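You operate a simulated robot arm through the tools that you are given. There is no shell and no other tool.

Carry out the task below with a simulated two-armed robot. There is one attempt and no reset: what you move stays moved.

JOB
Put one of the wire ends from the top of the winding bench on the upper shelf of the tall rack. Take the lid off the spares box and lay it down on the top of the counter. Put the tray on the top of the wall bench away on the top of the low bench. Put the square cap from the top of the wall bench on the upper shelf of the tall rack. Put the paper roll on the top of the check bench away on the upper shelf of the stores rack. Take the spacer on the upper shelf of the stores rack and put it away on the step of the loader stand. The order is free. Set down upright: paper roll.
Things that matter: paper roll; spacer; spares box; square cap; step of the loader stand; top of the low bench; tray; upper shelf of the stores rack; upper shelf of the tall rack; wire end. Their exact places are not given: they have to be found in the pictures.

It is judged by the outcome, as a careful person would: the job done as asked, and still so three seconds after it is handed in. It fails if anything else is knocked over, pushed out of place, dropped, spilled or broken. Lids that push on must go on centred and level and be pressed home; caps that screw on are set level and turned clockwise until they are tight.

ROBOT AND FRAMES
Two 7-joint arms with fingered hands on one trunk, on a base that moves. Base frame: it is fixed to the floor where the robot stands at the start and does not move with it; the origin is under the middle of the robot, x ahead of it, y to its left, z up. Units: m, degrees, N and s.
The left shoulder is at the start at [0.045, 0.104, 1.094], the right one opposite. With the tool pointing down near the work surface each hand reaches from about 0.24 to 0.58 m from the robot's upright axis, wherever it stands, measured 20 degrees to its own side. Places, roughly: paper roll (6x6x12 cm) [3.8, 0.2, 0.9]; spacer [3, -4.25, 1]; spares box [1.25, 2.75, 1]; square cap [-5.5, 0, 0.75]; step of the loader stand (62x14 cm) [1.56, -0.58, 0.7]; top of the low bench [-1.8, -5.4, 0.6]; tray (16x8x2 cm) [-5.4, -0.2, 0.7]; upper shelf of the stores rack [3.4, -4.1, 1]; upper shelf of the tall rack [-5.4, -2.3, 1.2]; wire end (8x2x2 cm) [-3.5, -0.9, 0.8]. Payload 2.4 kg a hand.
Tool frame (each hand has its own): the origin (TCP) lies between the finger pads and is the grasp point; the fingertips stand 0.017 m ahead of it; z points along the fingers, y is the line along which they close. The gripper opens to 0.088 m; its body begins 0.047 m behind the TCP. The gripper is a hand of 2 fingers: y runs from the thumb to the fingers, the wrist lies at [0, 0, -0.165] in the tool frame.
Orientation is that of the tool frame in the base frame, as a unit quaternion [x, y, z, w]. With the fingers straight down and closing along the base's y, the tool's x points along the base's -x, its y along +y and its z along -z.

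CONTROLS
- The arms move only by the tool servo_tool. It takes "left_targets", "right_targets" or both (then of equal length, played together; a hand with none holds still); each is a list that holds one entry, the list of rows, each a list of 6 numbers: the shift along the tool's x, y, z in m, then the turn, a rotation vector about the tool's x, y, z in degrees. In form: [[[x, y, z, wx, wy, wz], ...]]. A call has 1 to 20 rows; each row shifts and turns the commanded pose from where the row before left it, along the tool's axes as they then stand. Each row takes 0.2 s and may step no farther than 0.05 m and 8.6 degrees from the row before; otherwise, the whole call is refused. A pose out of reach is approached as far as the arm can. The call stops where the force on the tool passes 40 N (or 10 N more than at its start, if that is more) or the arm is blocked; 0.2 s more then pass. In this call time passes only in rows, and 0.2 s behind the last. The reply holds the time, the measured pose of the TCP, the force on the tool along the base axes, the opening and the grip force, in the units named above and with some noise, with the torque about the TCP (base axes, N m) and any sound that the robot's microphone picked up.
- Cameras (640 x 400 px; columns grow to the right, rows downward): "scene" is now at [0.123, -0.003, 1.0239]; the picture's right is [-0.04, -1.00, 0.00], its down [-0.10, 0.00, -0.99] and it looks along [0.99, -0.04, -0.10] (base axes); focal length 225 px, centre (320, 200). "left" rides on the left gripper at [-0.05, 0.003, -0.063] in its tool frame; the picture's right is [-0.06, -1.00, 0.00], its down [0.78, -0.05, -0.62] and it looks along [0.62, -0.04, 0.79] (tool axes); focal length 275 px, centre (320, 200). "right" rides on the right gripper at [0.05, 0.003, -0.063] in its tool frame; the picture's right is [-0.06, 1.00, 0.00], its down [-0.78, -0.05, -0.62] and it looks along [-0.62, -0.04, 0.79] (tool axes); focal length 275 px, centre (320, 200).
- snapshot(camera): a new picture of that camera. The clock stands still meanwhile.
- lift_body(by): moves the trunk up (or, below 0, down) by that many m; the arms and the scene camera ride with it, the base frame stays. It gives what a move gives, with no picture.
- base_move(legs): drives the robot by 1 to 6 legs, each [ahead, left, turn to the left] in m, m and degrees, along the robot's own axes; the way and the turn of a leg run together, so that a leg with both is an arc; at most 1.5 m and 180 degrees a leg. The arms and the cameras ride along, it lands a little off, and it stops where it bumps. It gives what a move gives.
- move_fingers(finger1, thumb_bend, hand): sets how far each is bent, from 0 (flat) to 1 (curled in); at 0.3 the hand is open as for a grip, at 0.7 the pads meet at the TCP. One left out holds its place. A second passes; each finger stops where it meets its share of the squeeze, and holds until it gets a number again. It is the only way to open and close the hand. It gives what a move gives, with no picture; readings hold the bend of each and the force on the fingers (four entries, about 0 where the hand has none), thumb and palm.
- aim_head(pan, tilt): turns the head with the scene camera to pan (to the left, within 60 degrees either way) and tilt (down, from -29 to 69), counted from straight ahead of the robot (the tilt from the chest, where the trunk bows). It gives what a move gives.
- locate(camera, pixels): there is no depth. For up to 12 entries [column, row, z] of the newest picture of that camera ("zoom" is the newest enlarged one), the place [x, y] in the base frame at which the ray of that pixel passes the height z, good to about 0.002 m. The clock stands still meanwhile.
- close_up(camera, box): a new picture of the part [left, top, right, bottom] of that camera's present view, enlarged. The clock stands still meanwhile.
- sign_off(): hands the job in; it is judged then, once.

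Leave the grippers open and the arms clear of the work at the hand-in unless told otherwise.

The tools are called after "Call:" by a JSON object that holds its "method" and its "body". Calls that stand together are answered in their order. servo_tool: Moves the arms, as the interface text tells. Its arguments: {"type":"object","properties":{"left_targets":{"type":"array","items":{"type":"array","items":{"type":"array","items":{"type":"number"}}}},"right_targets":{"type":"array","items":{"type":"array","items":{"type":"array","items":{"type":"number"}}}}},"required":[]} The other tools are called the same way: lift_body (by) moves the trunk up or down; move_fingers (finger1, thumb_bend, hand) moves the fingers one by one; base_move (legs) drives the base; aim_head (pan, tilt) turns the head that bears the scene camera; snapshot (camera) takes a picture; locate (camera, pixels) gives the place at which the rays of pixels pass given heights; close_up (camera, box) takes an enlarged picture of a part of a camera's view; sign_off () hands the job in.

At the start:

```text
time_s: 0.0
left_ee_pos: [0.3266, 0.1433, 1.0183]
left_tool_rot: [0.0, 1.0, 0.0, 0.0]
left_wrist_force: [0.3, -0.2, 0.3]
left_ft_torque: [-0.01, -0.03, -0.01]
left_finger_gap: 0.0879
left_grasp_force: 0.0
left_shape: jaw
left_bend: [0.3, 0.3]
left_finger forces: [0.0, 0.1, 0.0, 0.0, 0.0, 0.0]
right_ee_pos: [0.3827, -0.1527, 0.974]
right_tool_rot: [0.0, 1.0, -0.001, 0.001]
right_wrist_force: [-0.3, 0.0, 0.5]
right_ft_torque: [-0.03, -0.03, 0.03]
right_finger_gap: 0.0878
right_grasp_force: 0.0
right_shape: jaw
right_bend: [0.3, 0.3]
right_finger forces: [0.1, 0.1, 0.0, 0.0, 0.0, 0.0]
trunk travel left (down, up): [-0.325, 0.525]
robot x, y, heading: [-0.0027, -0.002, 0.0]
head pan, tilt (commanded): [-2.2, 5.8]
```

scene: 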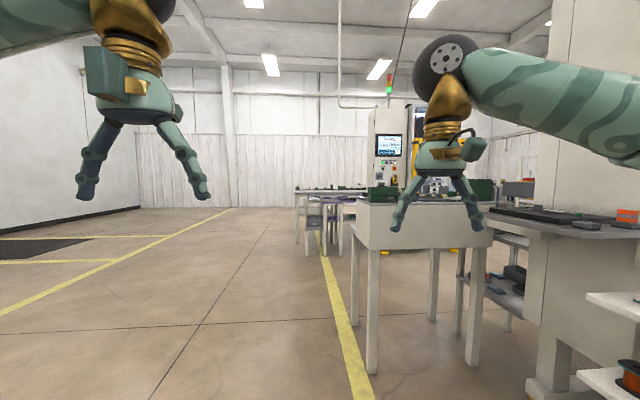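
right: 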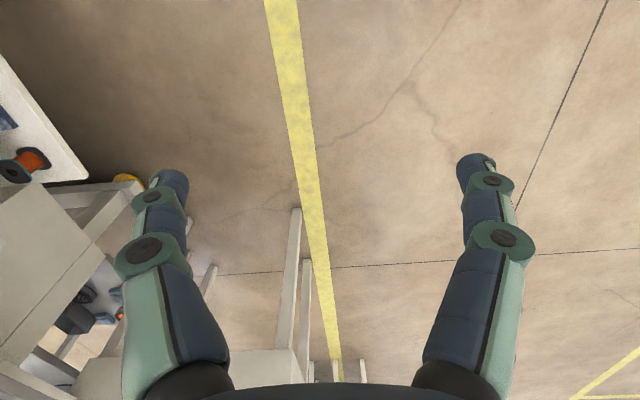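
left: 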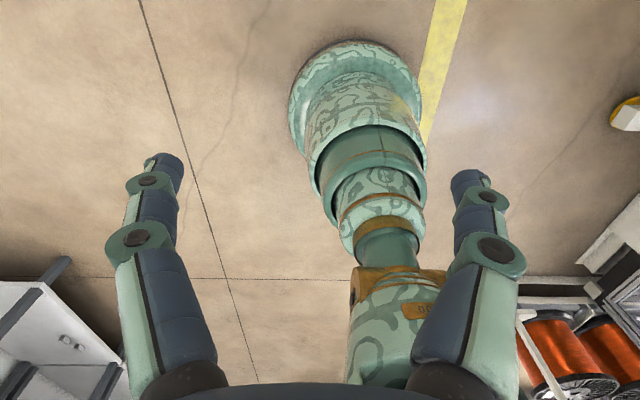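

I see a workshop with a table ahead and a rack on the right. First I turn the head to look left and right, starting with the left.

Call:
{"method": "aim_head", "body": {"pan": 55, "tilt": 15}}

Call:
{"method": "snapshot", "body": {"camera": "scene"}}

Call:
{"method": "aim_head", "body": {"pan": -55, "tilt": 15}}

Call:
{"method": "snapshot", "body": {"camera": "scene"}}

```text
time_s: 1.3
left_ee_pos: [0.3264, 0.1424, 1.0187]
left_tool_rot: [0.0, 1.0, 0.0, 0.0]
left_wrist_force: [0.8, 0.1, -0.6]
left_ft_torque: [-0.03, 0.0, -0.01]
left_finger_gap: 0.0879
left_grasp_force: 0.1
left_shape: jaw
left_bend: [0.3, 0.3]
left_finger forces: [0.1, 0.0, 0.0, 0.0, 0.1, 0.0]
right_ee_pos: [0.3811, -0.1527, 0.9744]
right_tool_rot: [0.001, 1.0, 0.0, 0.0]
right_wrist_force: [-0.3, 0.3, 0.3]
right_ft_torque: [0.01, 0.01, 0.0]
right_finger_gap: 0.0878
right_grasp_force: 0.1
right_shape: jaw
right_bend: [0.3, 0.3]
right_finger forces: [0.1, 0.0, 0.0, 0.0, 0.0, 0.1]
trunk travel left (down, up): [-0.325, 0.525]
robot x, y, heading: [-0.0043, -0.003, 0.1]
head pan, tilt (commanded): [55.0, 15.0]
```

```text
taken
```

scene: 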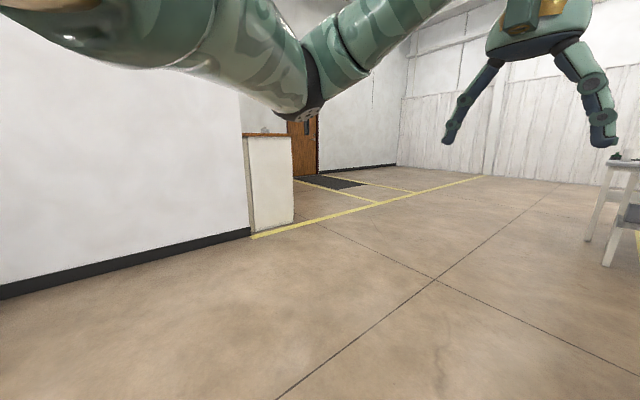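

```text
time_s: 3.1
left_ee_pos: [0.3254, 0.1437, 1.018]
left_tool_rot: [0.0, 1.0, 0.0, 0.0]
left_wrist_force: [0.3, 0.0, 0.8]
left_ft_torque: [-0.01, 0.03, -0.02]
left_finger_gap: 0.0877
left_grasp_force: 0.0
left_shape: jaw
left_bend: [0.3, 0.3]
left_finger forces: [0.0, 0.1, 0.0, 0.2, 0.0, 0.0]
right_ee_pos: [0.3822, -0.1528, 0.9744]
right_tool_rot: [0.0, 1.0, 0.0, 0.0]
right_wrist_force: [0.2, 0.8, 0.4]
right_ft_torque: [0.0, -0.02, -0.02]
right_finger_gap: 0.0879
right_grasp_force: 0.1
right_shape: jaw
right_bend: [0.3, 0.3]
right_finger forces: [0.0, 0.0, 0.0, 0.0, 0.0, 0.1]
trunk travel left (down, up): [-0.325, 0.525]
robot x, y, heading: [0.0013, -0.0042, -0.1]
head pan, tilt (commanded): [-55.0, 15.0]
```

```text
taken
```

scene: 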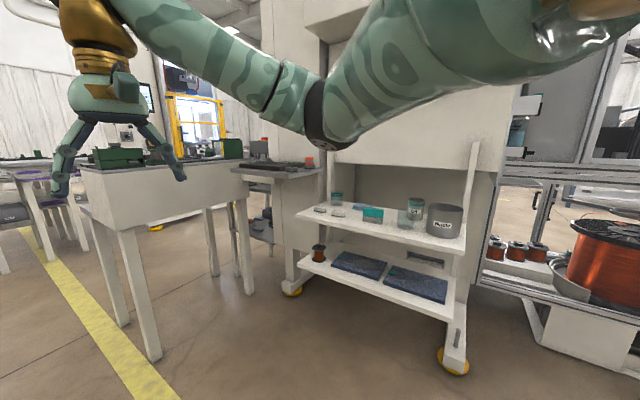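

The right view shows a white stand with two stepped shelves (jars on the upper one). I check whether that is the loader stand's step, locating its corners at z 0.7.

Call:
{"method": "locate", "body": {"camera": "scene", "pixels": [[298, 215, 0.7], [462, 252, 0.7], [330, 193, 0.7], [250, 170, 0.8], [80, 168, 0.8], [300, 262, 0.5], [448, 315, 0.5], [152, 360, 0.0], [220, 160, 0.8]]}}

Call:
{"method": "close_up", "body": {"camera": "scene", "box": [280, 150, 480, 275]}}

```text
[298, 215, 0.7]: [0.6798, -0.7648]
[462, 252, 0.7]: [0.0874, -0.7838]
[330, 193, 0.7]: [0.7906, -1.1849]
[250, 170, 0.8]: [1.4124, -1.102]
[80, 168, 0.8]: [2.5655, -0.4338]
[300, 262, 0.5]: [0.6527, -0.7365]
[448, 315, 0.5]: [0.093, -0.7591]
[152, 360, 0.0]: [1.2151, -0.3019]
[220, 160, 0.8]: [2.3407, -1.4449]
```

```text
3.20 times, centred on (380, 212) of scene
```

zoom: 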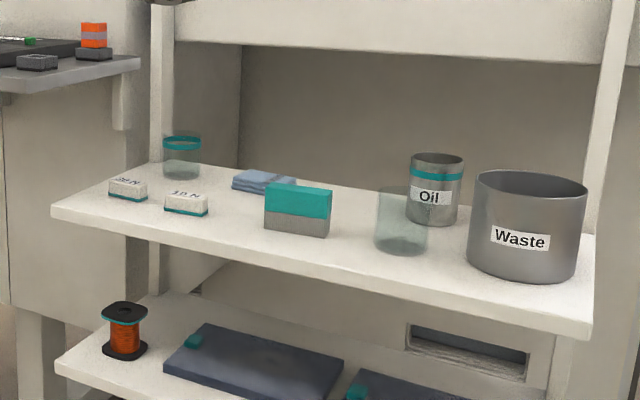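

The shelves to the right end at x≈0.68, so they aren't the loader stand named at [1.56, -0.58]. I look ahead at the table in front.

Call:
{"method": "aim_head", "body": {"pan": -20, "tilt": 15}}

Call:
{"method": "snapshot", "body": {"camera": "scene"}}

Call:
{"method": "close_up", "body": {"camera": "scene", "box": [240, 100, 500, 262]}}

```text
time_s: 4.2
left_ee_pos: [0.3278, 0.1429, 1.0176]
left_tool_rot: [0.0, 1.0, 0.0, 0.001]
left_wrist_force: [-0.5, -0.5, 0.0]
left_ft_torque: [-0.01, -0.01, 0.01]
left_finger_gap: 0.088
left_grasp_force: 0.1
left_shape: jaw
left_bend: [0.3, 0.3]
left_finger forces: [0.1, 0.0, 0.0, 0.1, 0.1, 0.0]
right_ee_pos: [0.3821, -0.1529, 0.9742]
right_tool_rot: [0.0, 1.0, 0.0, 0.001]
right_wrist_force: [-0.1, -0.9, 0.2]
right_ft_torque: [0.0, 0.0, 0.03]
right_finger_gap: 0.0879
right_grasp_force: 0.1
right_shape: jaw
right_bend: [0.3, 0.3]
right_finger forces: [0.0, 0.0, 0.0, 0.0, 0.1, 0.0]
trunk travel left (down, up): [-0.325, 0.525]
robot x, y, heading: [-0.0015, 0.002, -0.1]
head pan, tilt (commanded): [-20.0, 15.0]
```

```text
taken
```

scene: 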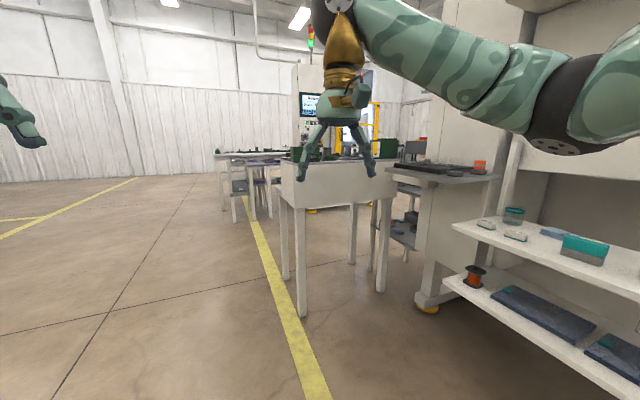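

```text
2.46 times, centred on (370, 181) of scene
```

zoom: 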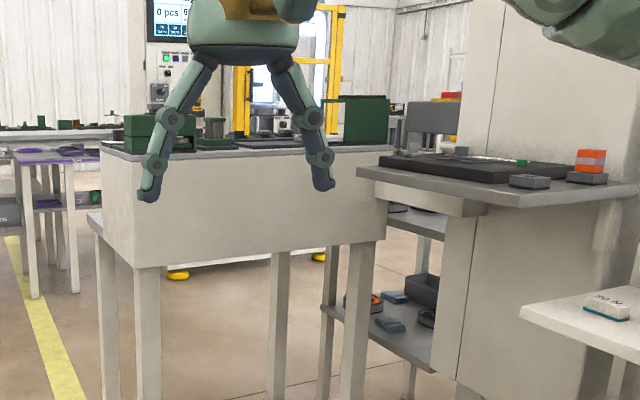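

The front table looks like the loader stand: a higher top with a ledge on its left side. I'll start with the spares box on the left; I drive a bit ahead-left and turn left to look at it.

Call:
{"method": "base_move", "body": {"legs": [[0.5, 0.8, 0], [0, 0, 60]]}}

Call:
{"method": "aim_head", "body": {"pan": 0, "tilt": 10}}

Call:
{"method": "snapshot", "body": {"camera": "scene"}}

```text
time_s: 11.6
left_ee_pos: [0.535, 1.1273, 1.017]
left_tool_rot: [-0.505, 0.863, 0.0, 0.0]
left_wrist_force: [-0.6, -1.4, 0.5]
left_ft_torque: [-0.01, 0.0, 0.01]
left_finger_gap: 0.0877
left_grasp_force: 0.1
left_shape: jaw
left_bend: [0.3, 0.3]
left_finger forces: [0.1, 0.1, 0.0, 0.0, 0.0, 0.1]
right_ee_pos: [0.8187, 1.0304, 0.974]
right_tool_rot: [-0.504, 0.864, -0.001, 0.001]
right_wrist_force: [0.9, -0.7, 0.3]
right_ft_torque: [-0.03, -0.03, 0.0]
right_finger_gap: 0.0878
right_grasp_force: 0.2
right_shape: jaw
right_bend: [0.3, 0.3]
right_finger forces: [0.0, 0.0, 0.0, 0.1, 0.0, 0.0]
trunk travel left (down, up): [-0.325, 0.525]
robot x, y, heading: [0.4972, 0.771, 60.6]
head pan, tilt (commanded): [-20.0, 15.0]
```

```text
time_s: 12.5
left_ee_pos: [0.5347, 1.1283, 1.0187]
left_tool_rot: [-0.504, 0.864, 0.0, 0.0]
left_wrist_force: [0.4, 0.0, 0.1]
left_ft_torque: [-0.01, 0.03, 0.03]
left_finger_gap: 0.088
left_grasp_force: 0.1
left_shape: jaw
left_bend: [0.3, 0.3]
left_finger forces: [0.0, 0.1, 0.0, 0.0, 0.0, 0.1]
right_ee_pos: [0.819, 1.031, 0.9744]
right_tool_rot: [-0.503, 0.864, -0.001, 0.0]
right_wrist_force: [0.7, -0.5, 0.2]
right_ft_torque: [0.0, 0.0, 0.01]
right_finger_gap: 0.0879
right_grasp_force: 0.0
right_shape: jaw
right_bend: [0.3, 0.3]
right_finger forces: [0.0, 0.0, 0.1, 0.0, 0.0, 0.0]
trunk travel left (down, up): [-0.325, 0.525]
robot x, y, heading: [0.4963, 0.7732, 60.7]
head pan, tilt (commanded): [0.0, 10.0]
```

```text
taken
```

scene: 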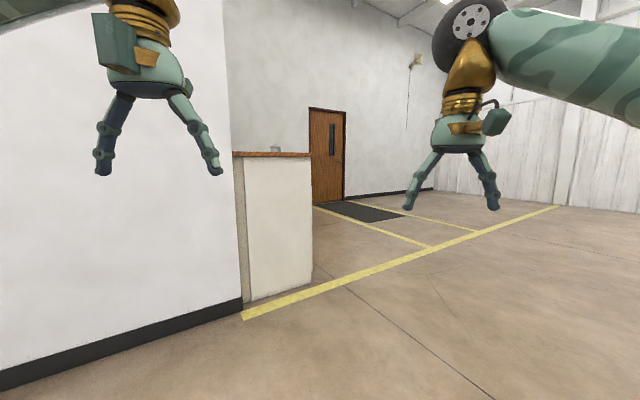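

The wooden-topped counter is visible at (270,155). I locate its base corners and top, and zoom in on the top.

Call:
{"method": "locate", "body": {"camera": "scene", "pixels": [[247, 302, 0.0], [313, 282, 0.0], [234, 155, 1.0], [310, 155, 1.0], [312, 203, 0.0], [345, 200, 0.0], [241, 318, 0.0]]}}

Call:
{"method": "close_up", "body": {"camera": "scene", "box": [220, 130, 330, 200]}}

```text
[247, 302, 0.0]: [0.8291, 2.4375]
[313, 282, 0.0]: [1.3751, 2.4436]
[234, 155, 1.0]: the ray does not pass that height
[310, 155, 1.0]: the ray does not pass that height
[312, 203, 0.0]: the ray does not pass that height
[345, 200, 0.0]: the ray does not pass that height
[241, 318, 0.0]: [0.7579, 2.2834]
```

```text
5.71 times, centred on (275, 165) of scene
```

zoom: 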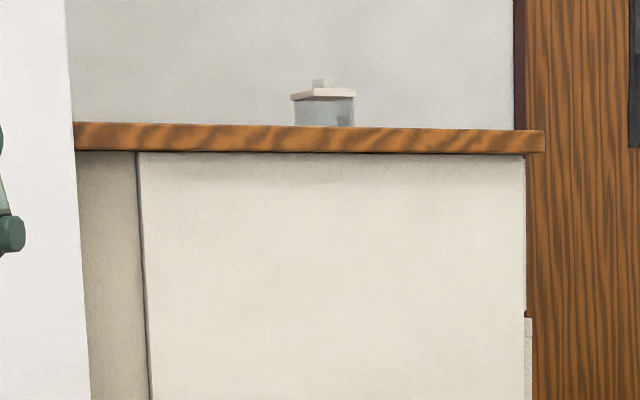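

The box with a knobbed lid stands on the counter. I raise the trunk 0.3 m and drive closer, facing the counter end (heading 90), keeping 0.5 m away.

Call:
{"method": "lift_body", "body": {"by": 0.3}}

Call:
{"method": "base_move", "body": {"legs": [[0, 0, 29.4], [1.0, -0.65, 0]]}}

Call:
{"method": "aim_head", "body": {"pan": 0, "tilt": 35}}

Call:
{"method": "snapshot", "body": {"camera": "scene"}}

```text
time_s: 15.5
left_ee_pos: [0.5342, 1.1284, 1.3177]
left_tool_rot: [-0.503, 0.864, 0.0, 0.0]
left_wrist_force: [-0.1, -0.9, 0.1]
left_ft_torque: [-0.03, 0.0, 0.0]
left_finger_gap: 0.0879
left_grasp_force: 0.1
left_shape: jaw
left_bend: [0.3, 0.3]
left_finger forces: [0.0, 0.0, 0.0, 0.0, 0.0, 0.1]
right_ee_pos: [0.8203, 1.031, 1.274]
right_tool_rot: [-0.503, 0.864, -0.001, 0.001]
right_wrist_force: [0.8, -0.3, 0.4]
right_ft_torque: [-0.01, 0.0, -0.02]
right_finger_gap: 0.0878
right_grasp_force: 0.1
right_shape: jaw
right_bend: [0.3, 0.3]
right_finger forces: [0.0, 0.1, 0.0, 0.0, 0.0, 0.0]
trunk travel left (down, up): [-0.625, 0.225]
robot x, y, heading: [0.4992, 0.7726, 60.7]
head pan, tilt (commanded): [0.0, 10.0]
```

```text
time_s: 23.1
left_ee_pos: [1.01, 2.1372, 1.3185]
left_tool_rot: [-0.697, 0.717, 0.0, 0.0]
left_wrist_force: [0.2, -0.3, 0.3]
left_ft_torque: [0.0, 0.03, -0.01]
left_finger_gap: 0.088
left_grasp_force: 0.0
left_shape: jaw
left_bend: [0.3, 0.3]
left_finger forces: [0.0, 0.1, 0.0, 0.0, 0.0, 0.0]
right_ee_pos: [1.3062, 2.1831, 1.274]
right_tool_rot: [-0.697, 0.717, 0.0, 0.0]
right_wrist_force: [-0.6, -0.3, -0.1]
right_ft_torque: [0.03, 0.0, -0.01]
right_finger_gap: 0.0881
right_grasp_force: 0.0
right_shape: jaw
right_bend: [0.3, 0.3]
right_finger forces: [0.0, 0.1, 0.0, 0.1, 0.0, 0.0]
trunk travel left (down, up): [-0.625, 0.225]
robot x, y, heading: [1.1428, 1.8046, 88.1]
head pan, tilt (commanded): [0.0, 10.0]
```

```text
time_s: 24.0
left_ee_pos: [1.0094, 2.1367, 1.3171]
left_tool_rot: [-0.697, 0.717, 0.0, 0.0]
left_wrist_force: [0.5, 0.1, -1.0]
left_ft_torque: [-0.03, 0.03, -0.01]
left_finger_gap: 0.088
left_grasp_force: 0.0
left_shape: jaw
left_bend: [0.3, 0.3]
left_finger forces: [0.0, 0.1, 0.1, 0.0, 0.0, 0.0]
right_ee_pos: [1.3066, 2.1827, 1.2731]
right_tool_rot: [-0.697, 0.717, 0.0, 0.0]
right_wrist_force: [0.2, 0.7, 0.8]
right_ft_torque: [-0.01, 0.01, 0.02]
right_finger_gap: 0.088
right_grasp_force: 0.0
right_shape: jaw
right_bend: [0.3, 0.3]
right_finger forces: [0.1, 0.0, 0.1, 0.0, 0.0, 0.0]
trunk travel left (down, up): [-0.625, 0.225]
robot x, y, heading: [1.1433, 1.8073, 88.1]
head pan, tilt (commanded): [0.0, 35.0]
```

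```text
taken
```

scene: 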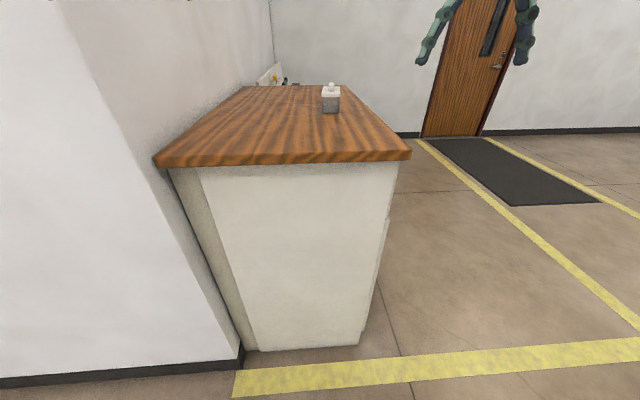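

I locate the counter's top corners and the spares box at (330,98).

Call:
{"method": "locate", "body": {"camera": "scene", "pixels": [[155, 160, 1.06], [410, 154, 1.06], [331, 112, 1.06], [331, 87, 1.12], [345, 86, 1.06], [246, 86, 1.06], [247, 350, 0], [360, 345, 0]]}}

Call:
{"method": "close_up", "body": {"camera": "scene", "box": [230, 60, 390, 160]}}

```text
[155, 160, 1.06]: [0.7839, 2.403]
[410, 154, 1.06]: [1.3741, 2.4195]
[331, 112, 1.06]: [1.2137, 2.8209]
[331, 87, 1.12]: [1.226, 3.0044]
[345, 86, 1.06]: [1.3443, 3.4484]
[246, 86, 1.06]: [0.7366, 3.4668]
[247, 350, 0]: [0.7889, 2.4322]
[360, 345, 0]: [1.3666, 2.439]
```

```text
4.00 times, centred on (310, 110) of scene
```

zoom: 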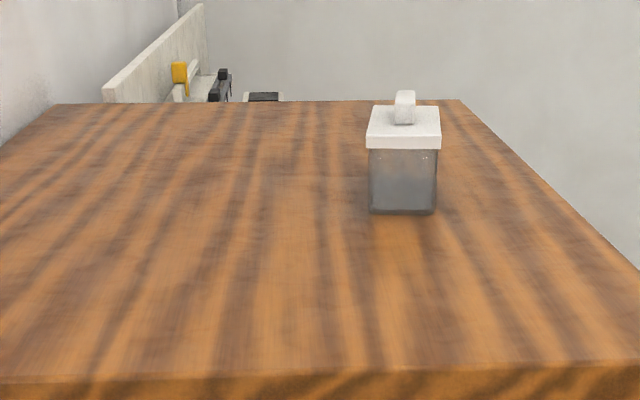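

The counter top spans x 0.76–1.37, y 2.41–3.46 and the box is near its east edge around (1.22, 2.86). I go around to the east side and face it from there (heading 180).

Call:
{"method": "base_move", "body": {"legs": [[0, -0.9, 0], [0.88, 0, 0], [0, 0, 91.9]]}}

Call:
{"method": "aim_head", "body": {"pan": 0, "tilt": 40}}

Call:
{"method": "snapshot", "body": {"camera": "scene"}}

```text
time_s: 36.9
left_ee_pos: [1.7435, 2.4944, 1.3175]
left_tool_rot: [1.0, 0.021, 0.0, 0.0]
left_wrist_force: [0.2, -0.5, 0.6]
left_ft_torque: [-0.03, 0.01, 0.03]
left_finger_gap: 0.0877
left_grasp_force: 0.0
left_shape: jaw
left_bend: [0.3, 0.3]
left_finger forces: [0.1, 0.0, 0.1, 0.1, 0.1, 0.0]
right_ee_pos: [1.6767, 2.7874, 1.2732]
right_tool_rot: [1.0, 0.021, 0.0, -0.001]
right_wrist_force: [-0.7, -0.3, -0.2]
right_ft_torque: [0.03, -0.01, 0.03]
right_finger_gap: 0.088
right_grasp_force: 0.1
right_shape: jaw
right_bend: [0.3, 0.3]
right_finger forces: [0.0, 0.0, 0.1, 0.0, 0.1, 0.0]
trunk travel left (down, up): [-0.625, 0.225]
robot x, y, heading: [2.0622, 2.6503, -177.6]
head pan, tilt (commanded): [0.0, 35.0]
```

```text
time_s: 37.5
left_ee_pos: [1.7444, 2.4954, 1.3181]
left_tool_rot: [1.0, 0.021, 0.0, 0.0]
left_wrist_force: [-0.1, 0.0, 0.2]
left_ft_torque: [-0.01, 0.01, 0.01]
left_finger_gap: 0.0881
left_grasp_force: 0.1
left_shape: jaw
left_bend: [0.3, 0.3]
left_finger forces: [0.0, 0.0, 0.0, 0.0, 0.1, 0.0]
right_ee_pos: [1.6758, 2.7864, 1.2725]
right_tool_rot: [1.0, 0.021, 0.0, 0.0]
right_wrist_force: [-0.4, -0.8, -0.1]
right_ft_torque: [0.01, 0.03, -0.01]
right_finger_gap: 0.088
right_grasp_force: 0.1
right_shape: jaw
right_bend: [0.3, 0.3]
right_finger forces: [0.0, 0.1, 0.0, 0.0, 0.1, 0.0]
trunk travel left (down, up): [-0.625, 0.225]
robot x, y, heading: [2.0656, 2.6531, -177.7]
head pan, tilt (commanded): [0.0, 40.0]
```

```text
taken
```

scene: 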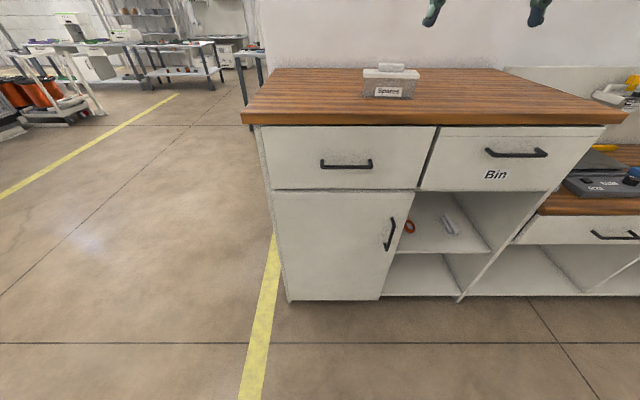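

The box is labelled "Spares", its lid has a bar handle along y at (390,67). I zoom in and drive closer by 0.28 m, then look again.

Call:
{"method": "base_move", "body": {"legs": [[0.28, 0, -2.3]]}}

Call:
{"method": "snapshot", "body": {"camera": "scene"}}

Call:
{"method": "close_up", "body": {"camera": "scene", "box": [300, 60, 492, 180]}}

```text
time_s: 39.5
left_ee_pos: [1.4512, 2.4973, 1.3179]
left_tool_rot: [1.0, 0.005, 0.002, 0.0]
left_wrist_force: [-0.5, 0.2, -0.6]
left_ft_torque: [-0.02, -0.01, -0.01]
left_finger_gap: 0.0879
left_grasp_force: 0.0
left_shape: jaw
left_bend: [0.3, 0.3]
left_finger forces: [0.1, 0.1, 0.0, 0.0, 0.0, 0.0]
right_ee_pos: [1.3945, 2.7926, 1.2748]
right_tool_rot: [1.0, 0.004, 0.0, -0.001]
right_wrist_force: [0.5, 0.5, -0.4]
right_ft_torque: [0.01, 0.01, 0.05]
right_finger_gap: 0.0878
right_grasp_force: 0.2
right_shape: jaw
right_bend: [0.3, 0.3]
right_finger forces: [0.0, 0.0, 0.0, 0.1, 0.1, 0.1]
trunk travel left (down, up): [-0.625, 0.225]
robot x, y, heading: [1.7787, 2.6439, -179.5]
head pan, tilt (commanded): [0.0, 40.0]
```

```text
taken
```

scene: 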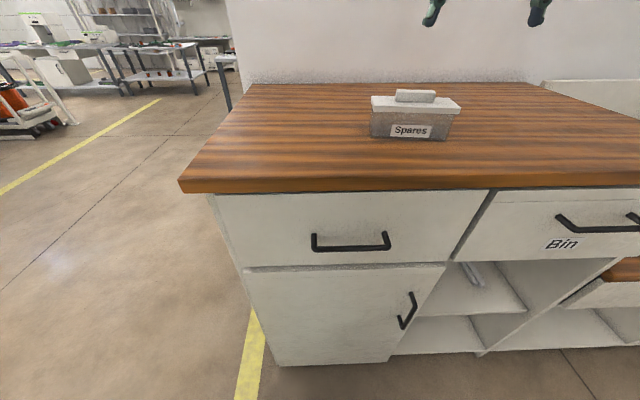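

```text
3.33 times, centred on (396, 120) of scene
```

zoom: 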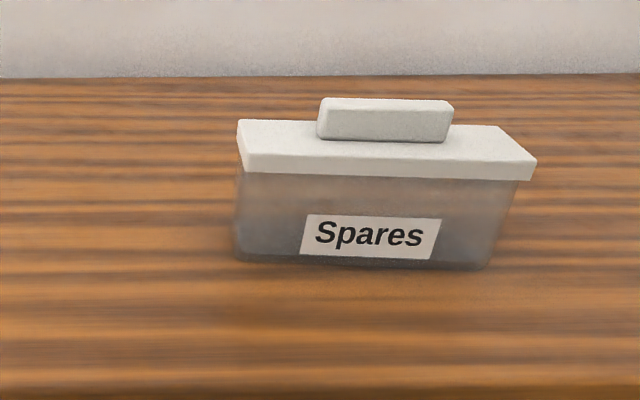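

I triangulate the counter top's height with its near-left corner (180,181), and locate the box at several heights.

Call:
{"method": "locate", "body": {"camera": "scene", "pixels": [[180, 181, 1.04], [180, 181, 1.06], [180, 181, 1.08], [370, 137, 1.06], [445, 139, 1.06]]}}

Call:
{"method": "locate", "body": {"camera": "zoom", "pixels": [[236, 262, 1.06], [486, 268, 1.06], [246, 170, 1.12], [532, 178, 1.12], [238, 122, 1.13], [500, 126, 1.13], [320, 136, 1.13], [446, 140, 1.13], [320, 100, 1.15], [450, 104, 1.15]]}}

Call:
{"method": "snapshot", "body": {"camera": "right"}}

```text
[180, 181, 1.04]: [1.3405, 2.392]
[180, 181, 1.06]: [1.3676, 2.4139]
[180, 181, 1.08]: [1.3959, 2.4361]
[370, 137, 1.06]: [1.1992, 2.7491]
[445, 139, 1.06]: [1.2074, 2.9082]
```

```text
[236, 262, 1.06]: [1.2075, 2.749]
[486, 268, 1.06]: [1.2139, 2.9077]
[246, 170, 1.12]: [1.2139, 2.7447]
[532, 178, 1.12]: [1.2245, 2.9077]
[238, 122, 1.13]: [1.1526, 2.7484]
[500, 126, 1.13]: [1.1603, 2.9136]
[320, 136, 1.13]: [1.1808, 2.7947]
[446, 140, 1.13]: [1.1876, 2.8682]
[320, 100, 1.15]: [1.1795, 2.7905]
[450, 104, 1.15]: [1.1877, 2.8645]
```

```text
taken
```

right: 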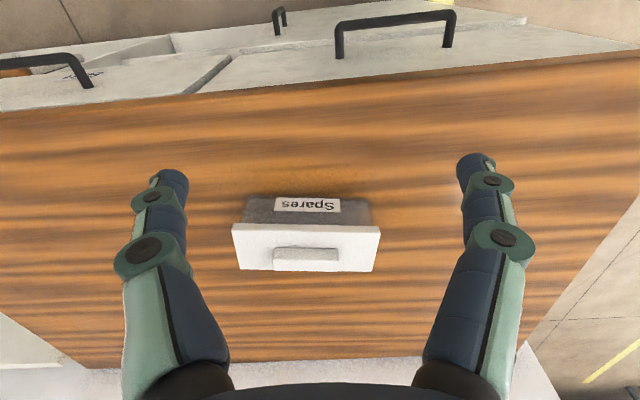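

I zoom the right hand's camera on the lid for a triangulation.

Call:
{"method": "close_up", "body": {"camera": "right", "box": [210, 170, 402, 290]}}

```text
3.33 times, centred on (306, 230) of right
```

zoom: 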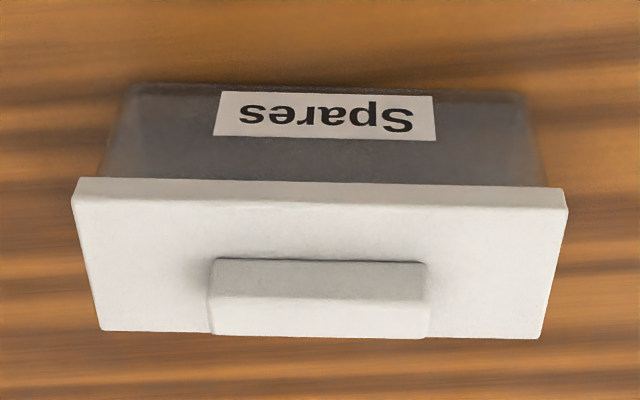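

I locate the handle's and lid's edges in this zoom at several heights.

Call:
{"method": "locate", "body": {"camera": "zoom", "pixels": [[210, 298, 1.15], [428, 298, 1.15], [210, 298, 1.17], [428, 298, 1.17], [210, 335, 1.17], [428, 338, 1.17], [80, 180, 1.13], [566, 192, 1.13], [80, 180, 1.15], [566, 192, 1.15], [105, 330, 1.15], [540, 335, 1.15]]}}

```text
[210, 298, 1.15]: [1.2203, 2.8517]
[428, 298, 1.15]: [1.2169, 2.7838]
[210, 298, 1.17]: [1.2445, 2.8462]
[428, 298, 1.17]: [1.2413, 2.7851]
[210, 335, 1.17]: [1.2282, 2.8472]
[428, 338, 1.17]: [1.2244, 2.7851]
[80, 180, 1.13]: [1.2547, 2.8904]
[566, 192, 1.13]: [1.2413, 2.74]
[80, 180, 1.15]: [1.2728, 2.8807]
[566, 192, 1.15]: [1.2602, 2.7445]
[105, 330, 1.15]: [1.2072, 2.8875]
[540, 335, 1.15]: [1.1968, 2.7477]
```

The handle is about at (1.227, 2.816) with its top around z 1.16, and the lid is about 4° turned. I move the right hand over it at z≈1.23, turning 4.5° about the tool's z, then look again with its camera.

Call:
{"method": "servo_tool", "body": {"right_targets": [[[-0.042, -0.006, 0.0, 0, 0, 1.5], [-0.042, -0.006, 0.01, 0, 0, 1.5], [-0.042, -0.006, 0.017, 0, 0, 1.5], [-0.042, -0.0055, 0.018, 0, 0, 0]]]}}

Call:
{"method": "snapshot", "body": {"camera": "right"}}

Call:
{"method": "snapshot", "body": {"camera": "scene"}}

```text
time_s: 40.5
left_ee_pos: [1.4526, 2.497, 1.3182]
left_tool_rot: [1.0, 0.005, 0.0, -0.001]
left_wrist_force: [-0.8, 0.4, 0.3]
left_ft_torque: [0.01, 0.03, 0.02]
left_finger_gap: 0.0878
left_grasp_force: 0.1
left_shape: jaw
left_bend: [0.3, 0.3]
left_finger forces: [0.0, 0.0, 0.1, 0.0, 0.1, 0.0]
right_ee_pos: [1.233, 2.8174, 1.2291]
right_tool_rot: [0.999, -0.033, -0.002, -0.001]
right_wrist_force: [0.4, 0.1, 0.0]
right_ft_torque: [-0.07, 0.03, -0.02]
right_finger_gap: 0.088
right_grasp_force: 0.0
right_shape: jaw
right_bend: [0.3, 0.3]
right_finger forces: [0.0, 0.0, 0.1, 0.1, 0.1, 0.0]
right hand out of reach, approached as far as the arm can: row 4
trunk travel left (down, up): [-0.625, 0.225]
robot x, y, heading: [1.7793, 2.6416, -179.4]
head pan, tilt (commanded): [0.0, 40.0]
```

```text
taken
```

right: 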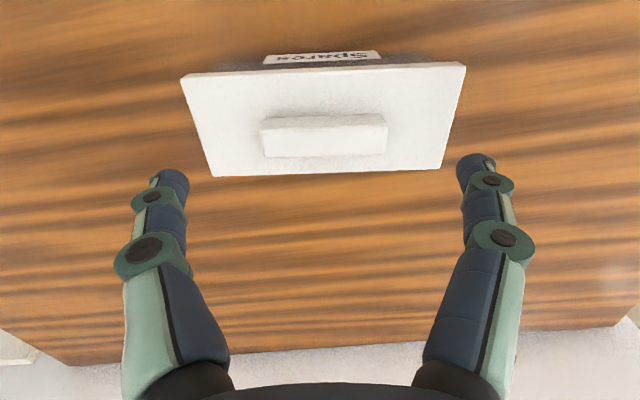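

```text
taken
```

scene: 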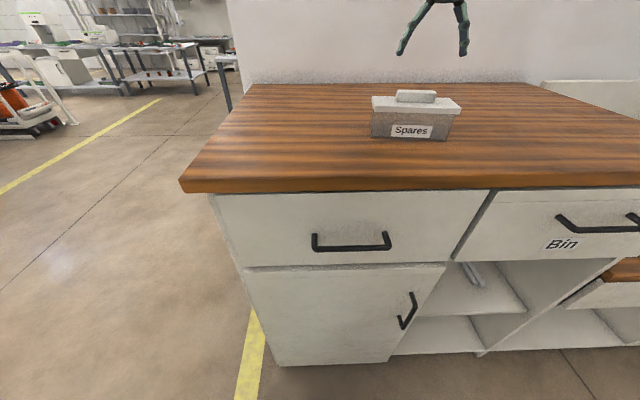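

The arm is at the end of its reach. I locate the handle from this view, then bring the base 0.06 m nearer.

Call:
{"method": "close_up", "body": {"camera": "right", "box": [170, 40, 490, 240]}}

Call:
{"method": "locate", "body": {"camera": "right", "pixels": [[262, 130, 1.155], [387, 127, 1.155], [262, 130, 1.165], [387, 127, 1.165], [265, 156, 1.165], [385, 154, 1.165], [181, 78, 1.14], [466, 66, 1.14], [213, 176, 1.14], [441, 167, 1.14]]}}

```text
2.00 times, centred on (330, 140) of right
```

zoom: 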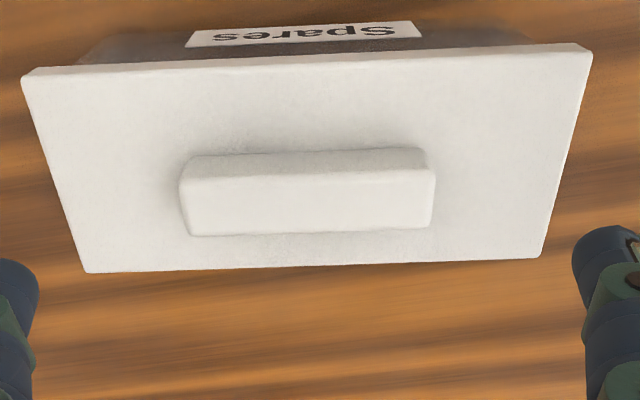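

```text
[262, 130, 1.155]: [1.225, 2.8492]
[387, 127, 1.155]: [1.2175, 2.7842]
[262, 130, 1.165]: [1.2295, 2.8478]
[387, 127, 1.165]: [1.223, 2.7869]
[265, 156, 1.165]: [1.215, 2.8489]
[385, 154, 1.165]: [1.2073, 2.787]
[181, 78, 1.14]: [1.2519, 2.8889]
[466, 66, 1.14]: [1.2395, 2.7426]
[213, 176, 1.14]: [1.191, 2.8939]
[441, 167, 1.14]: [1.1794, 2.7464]
```

The handle's centre is about (1.212, 2.816), top z≈1.15. The fingertips are at 1.21, clear of it. I drive 0.06 m ahead.

Call:
{"method": "base_move", "body": {"legs": [[0.06, 0, 0]]}}

Call:
{"method": "snapshot", "body": {"camera": "right"}}

```text
time_s: 41.5
left_ee_pos: [1.3911, 2.4987, 1.3183]
left_tool_rot: [1.0, 0.004, 0.001, 0.0]
left_wrist_force: [0.6, -1.1, 0.4]
left_ft_torque: [0.03, -0.02, -0.01]
left_finger_gap: 0.088
left_grasp_force: 0.0
left_shape: jaw
left_bend: [0.3, 0.3]
left_finger forces: [0.0, 0.1, 0.1, 0.0, 0.0, 0.0]
right_ee_pos: [1.1734, 2.8188, 1.2282]
right_tool_rot: [0.999, -0.035, 0.0, -0.001]
right_wrist_force: [-0.1, -0.2, 0.7]
right_ft_torque: [-0.01, -0.01, 0.03]
right_finger_gap: 0.0881
right_grasp_force: 0.0
right_shape: jaw
right_bend: [0.3, 0.3]
right_finger forces: [0.0, 0.0, 0.1, 0.0, 0.0, 0.1]
trunk travel left (down, up): [-0.625, 0.225]
robot x, y, heading: [1.72, 2.6433, -179.5]
head pan, tilt (commanded): [0.0, 40.0]
```

```text
taken
```

right: 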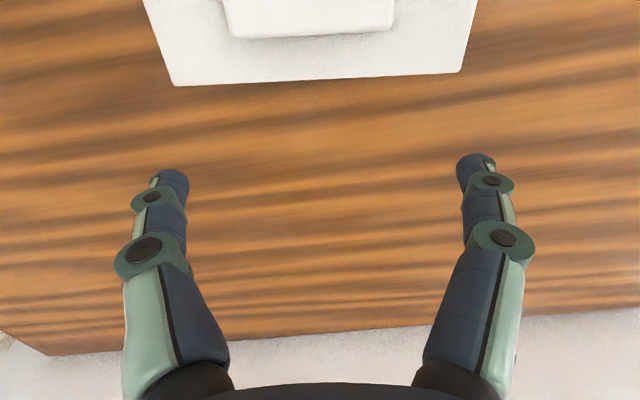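

Now I bring the hand back by 0.039 m over the handle, with a further 1.5° turn, and look.

Call:
{"method": "servo_tool", "body": {"right_targets": [[[0.02, 0, 0, 0, 0, 0.8], [0.019, 0, 0, 0, 0, 0.7], [0, 0, 0.02, 0, 0, 0]]]}}

Call:
{"method": "snapshot", "body": {"camera": "right"}}

```text
time_s: 42.3
left_ee_pos: [1.3933, 2.4972, 1.319]
left_tool_rot: [1.0, 0.005, 0.0, 0.0]
left_wrist_force: [0.2, 0.6, 0.2]
left_ft_torque: [-0.01, -0.02, 0.01]
left_finger_gap: 0.088
left_grasp_force: 0.1
left_shape: jaw
left_bend: [0.3, 0.3]
left_finger forces: [0.1, 0.1, 0.0, 0.0, 0.0, 0.1]
right_ee_pos: [1.211, 2.8165, 1.2084]
right_tool_rot: [0.999, -0.048, 0.0, -0.001]
right_wrist_force: [0.7, 0.0, 0.6]
right_ft_torque: [0.0, 0.01, -0.03]
right_finger_gap: 0.0879
right_grasp_force: 0.1
right_shape: jaw
right_bend: [0.3, 0.3]
right_finger forces: [0.0, 0.1, 0.0, 0.0, 0.1, 0.0]
trunk travel left (down, up): [-0.625, 0.225]
robot x, y, heading: [1.716, 2.6458, -179.6]
head pan, tilt (commanded): [0.0, 40.0]
```

```text
taken
```

right: 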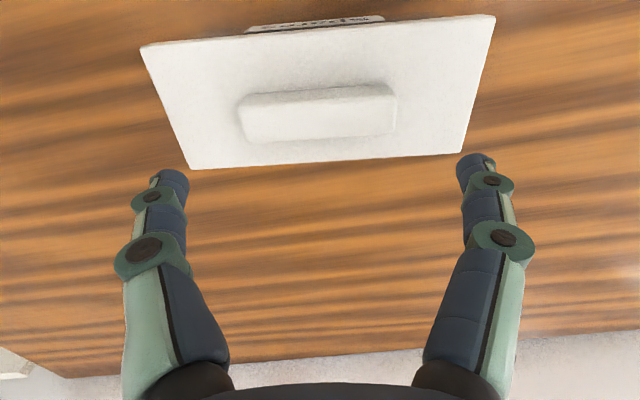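

I locate the lid and handle edges again for the true angle.

Call:
{"method": "locate", "body": {"camera": "right", "pixels": [[140, 49, 1.13], [496, 16, 1.13], [190, 169, 1.13], [461, 153, 1.13], [240, 112, 1.15], [396, 95, 1.15], [245, 142, 1.15], [396, 131, 1.15], [320, 120, 1.15], [318, 107, 1.15]]}}

```text
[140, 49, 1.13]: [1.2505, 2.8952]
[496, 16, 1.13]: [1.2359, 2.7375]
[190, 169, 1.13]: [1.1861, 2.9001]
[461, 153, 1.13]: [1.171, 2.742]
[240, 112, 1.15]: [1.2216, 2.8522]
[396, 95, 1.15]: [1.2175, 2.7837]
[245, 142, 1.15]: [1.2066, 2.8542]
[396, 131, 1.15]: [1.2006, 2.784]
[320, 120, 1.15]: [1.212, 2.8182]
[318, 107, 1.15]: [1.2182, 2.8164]
```

The lid is at about 5°, aligned with the tool, and the handle's centre matches the TCP. I descend by 0.04 and look.

Call:
{"method": "servo_tool", "body": {"right_targets": [[[0, -0.002, 0.02, 0, 0, 0], [0, 0, 0.012, 0, 0, 0], [0, 0, 0.01, 0, 0, 0]]]}}

Call:
{"method": "snapshot", "body": {"camera": "right"}}

Call:
{"method": "close_up", "body": {"camera": "scene", "box": [320, 60, 512, 180]}}

```text
time_s: 43.1
left_ee_pos: [1.393, 2.4997, 1.3184]
left_tool_rot: [1.0, 0.004, 0.0, 0.0]
left_wrist_force: [0.2, -0.3, -0.1]
left_ft_torque: [-0.02, 0.01, 0.04]
left_finger_gap: 0.0879
left_grasp_force: 0.0
left_shape: jaw
left_bend: [0.3, 0.3]
left_finger forces: [0.0, 0.0, 0.0, 0.0, 0.0, 0.0]
right_ee_pos: [1.2117, 2.8183, 1.1654]
right_tool_rot: [0.999, -0.049, 0.0, -0.001]
right_wrist_force: [0.1, 0.0, -0.2]
right_ft_torque: [-0.03, -0.03, 0.02]
right_finger_gap: 0.0879
right_grasp_force: 0.1
right_shape: jaw
right_bend: [0.3, 0.3]
right_finger forces: [0.0, 0.0, 0.0, 0.1, 0.0, 0.0]
trunk travel left (down, up): [-0.625, 0.225]
robot x, y, heading: [1.7204, 2.6407, -179.6]
head pan, tilt (commanded): [0.0, 40.0]
```

```text
taken
```

right: 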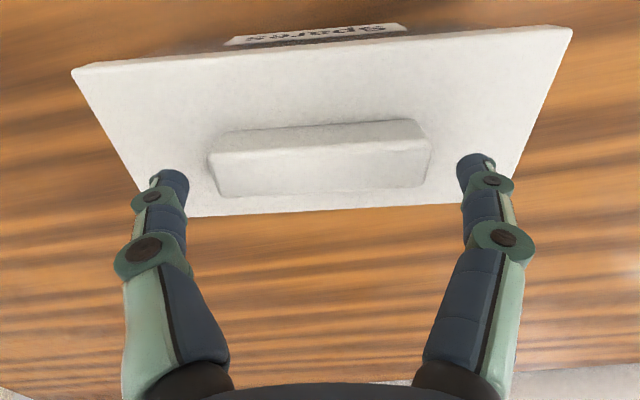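

```text
3.33 times, centred on (416, 120) of scene
```

zoom: 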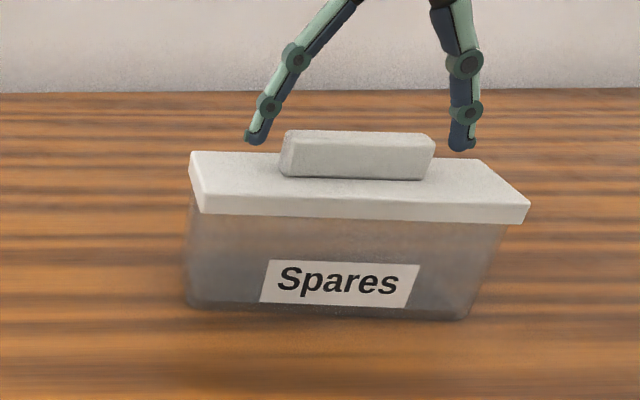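

The fingers straddle the handle. I locate its top once more.

Call:
{"method": "locate", "body": {"camera": "right", "pixels": [[208, 155, 1.15], [430, 140, 1.15], [218, 197, 1.15], [425, 187, 1.15], [320, 170, 1.15], [72, 72, 1.13], [572, 30, 1.13]]}}

```text
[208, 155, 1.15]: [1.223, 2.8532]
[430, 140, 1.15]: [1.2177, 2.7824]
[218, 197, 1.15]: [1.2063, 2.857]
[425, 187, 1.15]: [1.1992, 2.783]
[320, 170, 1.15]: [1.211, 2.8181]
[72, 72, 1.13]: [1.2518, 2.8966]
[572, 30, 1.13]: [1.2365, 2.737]
```

The handle top is at about 1.156 and the lid top at 1.134. I go down 0.011 and then close the right fingers.

Call:
{"method": "servo_tool", "body": {"right_targets": [[[0, 0, 0.006, 0, 0, 0], [0, 0, 0.005, 0, 0, 0]]]}}

Call:
{"method": "move_fingers", "body": {"hand": "right", "finger1": 0.7, "thumb_bend": 0.7}}

Call:
{"method": "snapshot", "body": {"camera": "right"}}

```text
time_s: 43.7
left_ee_pos: [1.3918, 2.498, 1.3185]
left_tool_rot: [1.0, 0.005, 0.0, 0.0]
left_wrist_force: [-0.2, 0.0, 0.7]
left_ft_torque: [0.03, 0.04, 0.0]
left_finger_gap: 0.0882
left_grasp_force: 0.0
left_shape: jaw
left_bend: [0.3, 0.3]
left_finger forces: [0.0, 0.0, 0.1, 0.0, 0.0, 0.0]
right_ee_pos: [1.2118, 2.8163, 1.1566]
right_tool_rot: [0.999, -0.049, -0.001, 0.0]
right_wrist_force: [0.1, 0.0, -0.1]
right_ft_torque: [-0.02, 0.0, -0.04]
right_finger_gap: 0.0881
right_grasp_force: 0.0
right_shape: jaw
right_bend: [0.3, 0.3]
right_finger forces: [0.0, 0.0, 0.1, 0.1, 0.0, 0.1]
trunk travel left (down, up): [-0.625, 0.225]
robot x, y, heading: [1.7196, 2.6417, -179.5]
head pan, tilt (commanded): [0.0, 40.0]
```

```text
time_s: 44.7
left_ee_pos: [1.3923, 2.4969, 1.319]
left_tool_rot: [1.0, 0.004, 0.0, 0.0]
left_wrist_force: [-0.3, -0.1, -0.3]
left_ft_torque: [0.04, 0.03, -0.02]
left_finger_gap: 0.0879
left_grasp_force: 0.1
left_shape: jaw
left_bend: [0.3, 0.3]
left_finger forces: [0.0, 0.0, 0.0, 0.0, 0.0, 0.0]
right_ee_pos: [1.2107, 2.8174, 1.1566]
right_tool_rot: [0.999, -0.047, 0.0, -0.001]
right_wrist_force: [0.3, 1.3, 1.7]
right_ft_torque: [0.41, -0.02, 0.0]
right_finger_gap: 0.0615
right_grasp_force: 16.3
right_shape: fingers
right_bend: [0.39, 0.57]
right_finger forces: [13.1, 0.0, 0.0, 0.0, 19.5, 0.1]
trunk travel left (down, up): [-0.625, 0.225]
robot x, y, heading: [1.7149, 2.6412, -179.6]
head pan, tilt (commanded): [0.0, 40.0]
```

```text
taken
```

right: 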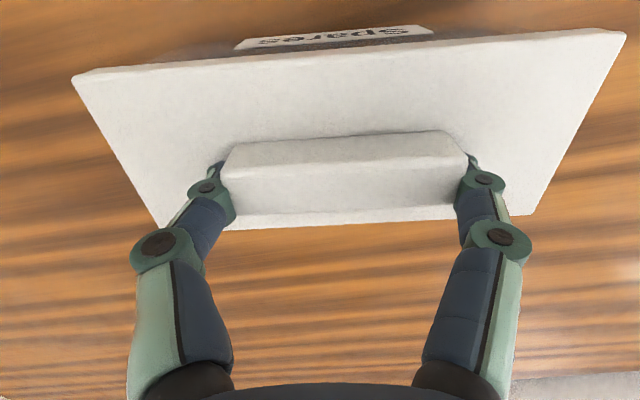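

The handle is held with about 16 N. I lift slowly: 1 cm steps, and look.

Call:
{"method": "servo_tool", "body": {"right_targets": [[[0, 0, -0.005, 0, 0, 0], [0, 0, -0.005, 0, 0, 0], [0, 0, -0.005, 0, 0, 0], [0, 0, -0.005, 0, 0, 0]]]}}

Call:
{"method": "close_up", "body": {"camera": "scene", "box": [320, 60, 512, 180]}}

```text
time_s: 45.7
left_ee_pos: [1.3938, 2.4974, 1.319]
left_tool_rot: [1.0, 0.004, 0.0, 0.0]
left_wrist_force: [0.2, 0.0, -0.3]
left_ft_torque: [0.0, 0.0, -0.01]
left_finger_gap: 0.0881
left_grasp_force: 0.1
left_shape: jaw
left_bend: [0.3, 0.3]
left_finger forces: [0.0, 0.0, 0.1, 0.0, 0.0, 0.0]
right_ee_pos: [1.2133, 2.818, 1.1762]
right_tool_rot: [0.999, -0.048, 0.0, -0.001]
right_wrist_force: [-0.5, 0.7, 0.4]
right_ft_torque: [0.01, -0.04, -0.02]
right_finger_gap: 0.0615
right_grasp_force: 15.4
right_shape: fingers
right_bend: [0.38, 0.58]
right_finger forces: [14.6, 0.0, 0.1, 0.1, 15.2, 0.1]
trunk travel left (down, up): [-0.625, 0.225]
robot x, y, heading: [1.7204, 2.642, -179.7]
head pan, tilt (commanded): [0.0, 40.0]
heard: snap
```

```text
3.33 times, centred on (416, 120) of scene
```

zoom: 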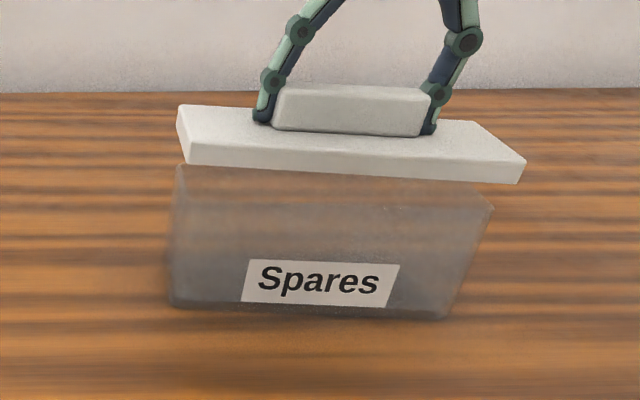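

A snap was heard and the lid is off. I lift 6 cm more, shift 0.2 m along base -y (left of the box), and go down toward the counter.

Call:
{"method": "servo_tool", "body": {"right_targets": [[[0, 0, -0.03, 0, 0, 0], [0, 0, -0.03, 0, 0, 0], [0, 0.04, 0, 0, 0, 0], [0, 0.04, 0, 0, 0, 0], [0, 0.04, 0, 0, 0, 0], [0, 0.04, 0, 0, 0, 0], [0, 0.04, 0, 0, 0, 0], [0, 0, 0.04, 0, 0, 0], [0, 0, 0.04, 0, 0, 0], [0, 0, 0.03, 0, 0, 0]]]}}

Call:
{"method": "snapshot", "body": {"camera": "scene"}}

Call:
{"method": "close_up", "body": {"camera": "scene", "box": [260, 60, 500, 210]}}

```text
time_s: 47.9
left_ee_pos: [1.3933, 2.4987, 1.3178]
left_tool_rot: [1.0, 0.004, 0.0, 0.0]
left_wrist_force: [0.5, -0.3, -0.6]
left_ft_torque: [0.01, -0.01, 0.03]
left_finger_gap: 0.0877
left_grasp_force: 0.0
left_shape: jaw
left_bend: [0.3, 0.3]
left_finger forces: [0.1, 0.1, 0.1, 0.0, 0.1, 0.1]
right_ee_pos: [1.2152, 2.6381, 1.1254]
right_tool_rot: [0.999, -0.047, 0.001, -0.001]
right_wrist_force: [0.0, 0.3, -1.1]
right_ft_torque: [-0.01, 0.0, -0.02]
right_finger_gap: 0.0613
right_grasp_force: 15.4
right_shape: fingers
right_bend: [0.38, 0.58]
right_finger forces: [14.6, 0.1, 0.0, 0.1, 14.7, 0.0]
right hand out of reach, approached as far as the arm can: row 7, 9, 10
trunk travel left (down, up): [-0.625, 0.225]
robot x, y, heading: [1.7195, 2.6441, -179.5]
head pan, tilt (commanded): [0.0, 40.0]
```

```text
taken
```

scene: 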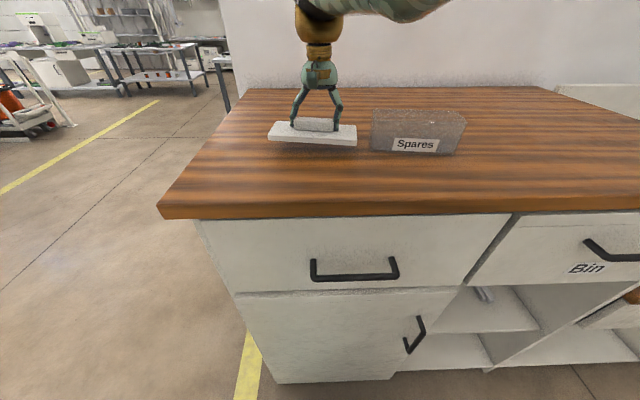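

```text
2.67 times, centred on (380, 135) of scene
```

zoom: 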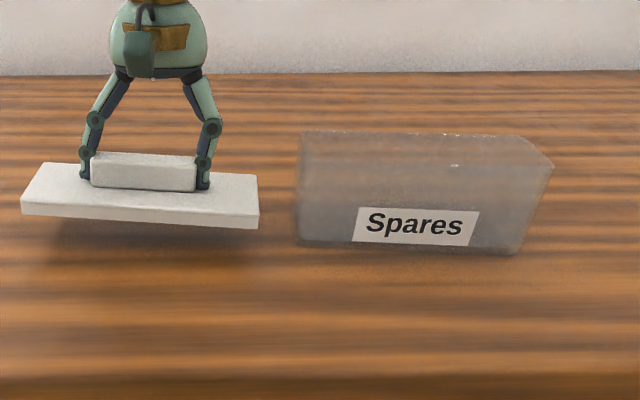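

The lid hovers left of the box. I pull it 0.03 m toward the robot for reach and lower it in small steps.

Call:
{"method": "servo_tool", "body": {"right_targets": [[[0.02, 0, 0, 0, 0, 0], [0.02, 0, 0, 0, 0, 0], [0, 0, 0.006, 0, 0, 0], [0, 0, 0.006, 0, 0, 0]]]}}

Call:
{"method": "close_up", "body": {"camera": "scene", "box": [260, 60, 500, 210]}}

```text
time_s: 48.9
left_ee_pos: [1.3922, 2.4977, 1.3181]
left_tool_rot: [1.0, 0.004, 0.0, 0.0]
left_wrist_force: [0.0, 0.3, -0.8]
left_ft_torque: [0.03, -0.01, -0.02]
left_finger_gap: 0.0877
left_grasp_force: 0.1
left_shape: jaw
left_bend: [0.3, 0.3]
left_finger forces: [0.0, 0.0, 0.0, 0.0, 0.0, 0.0]
right_ee_pos: [1.2565, 2.6342, 1.1137]
right_tool_rot: [0.999, -0.048, 0.0, -0.002]
right_wrist_force: [-0.1, -0.1, 0.2]
right_ft_torque: [-0.02, 0.01, -0.02]
right_finger_gap: 0.061
right_grasp_force: 14.7
right_shape: fingers
right_bend: [0.38, 0.58]
right_finger forces: [14.5, 0.0, 0.1, 0.0, 14.8, 0.0]
trunk travel left (down, up): [-0.625, 0.225]
robot x, y, heading: [1.7183, 2.6411, -179.5]
head pan, tilt (commanded): [0.0, 40.0]
```

```text
2.67 times, centred on (380, 135) of scene
```

zoom: 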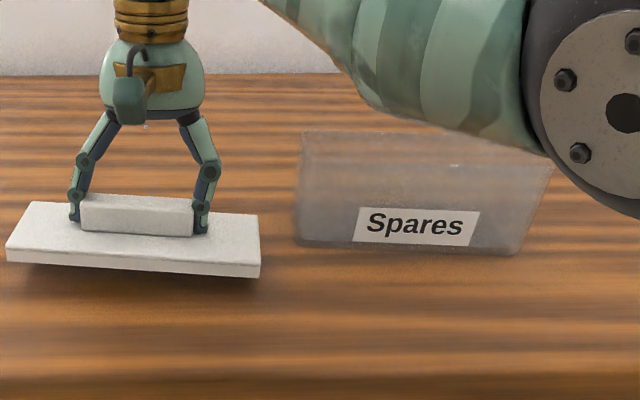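

I keep lowering in small steps, watching the force.

Call:
{"method": "servo_tool", "body": {"right_targets": [[[0, 0, 0.004, 0, 0, 0], [0, 0, 0.004, 0, 0, 0]]]}}

Call:
{"method": "close_up", "body": {"camera": "scene", "box": [240, 80, 400, 180]}}

```text
time_s: 49.5
left_ee_pos: [1.3924, 2.4973, 1.3187]
left_tool_rot: [1.0, 0.005, -0.001, 0.0]
left_wrist_force: [0.6, 0.8, -0.1]
left_ft_torque: [0.03, 0.01, 0.01]
left_finger_gap: 0.0878
left_grasp_force: 0.0
left_shape: jaw
left_bend: [0.3, 0.3]
left_finger forces: [0.0, 0.0, 0.0, 0.0, 0.0, 0.0]
right_ee_pos: [1.2573, 2.6348, 1.1061]
right_tool_rot: [0.999, -0.047, 0.0, -0.001]
right_wrist_force: [0.0, -0.3, -0.5]
right_ft_torque: [0.0, -0.03, 0.01]
right_finger_gap: 0.061
right_grasp_force: 14.9
right_shape: fingers
right_bend: [0.38, 0.58]
right_finger forces: [14.5, 0.0, 0.0, 0.0, 14.6, 0.0]
trunk travel left (down, up): [-0.625, 0.225]
robot x, y, heading: [1.7177, 2.6454, -179.4]
head pan, tilt (commanded): [0.0, 40.0]
```

```text
4.00 times, centred on (320, 130) of scene
```

zoom: 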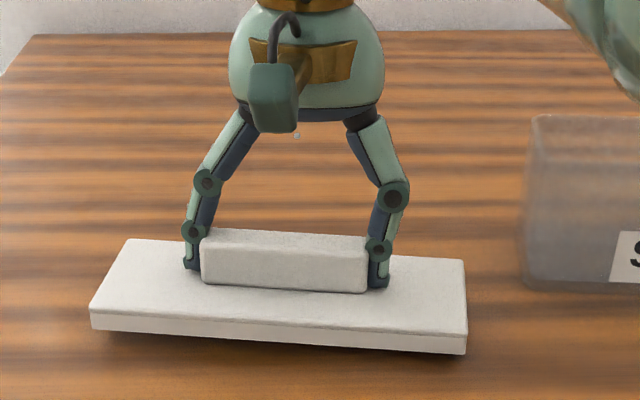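

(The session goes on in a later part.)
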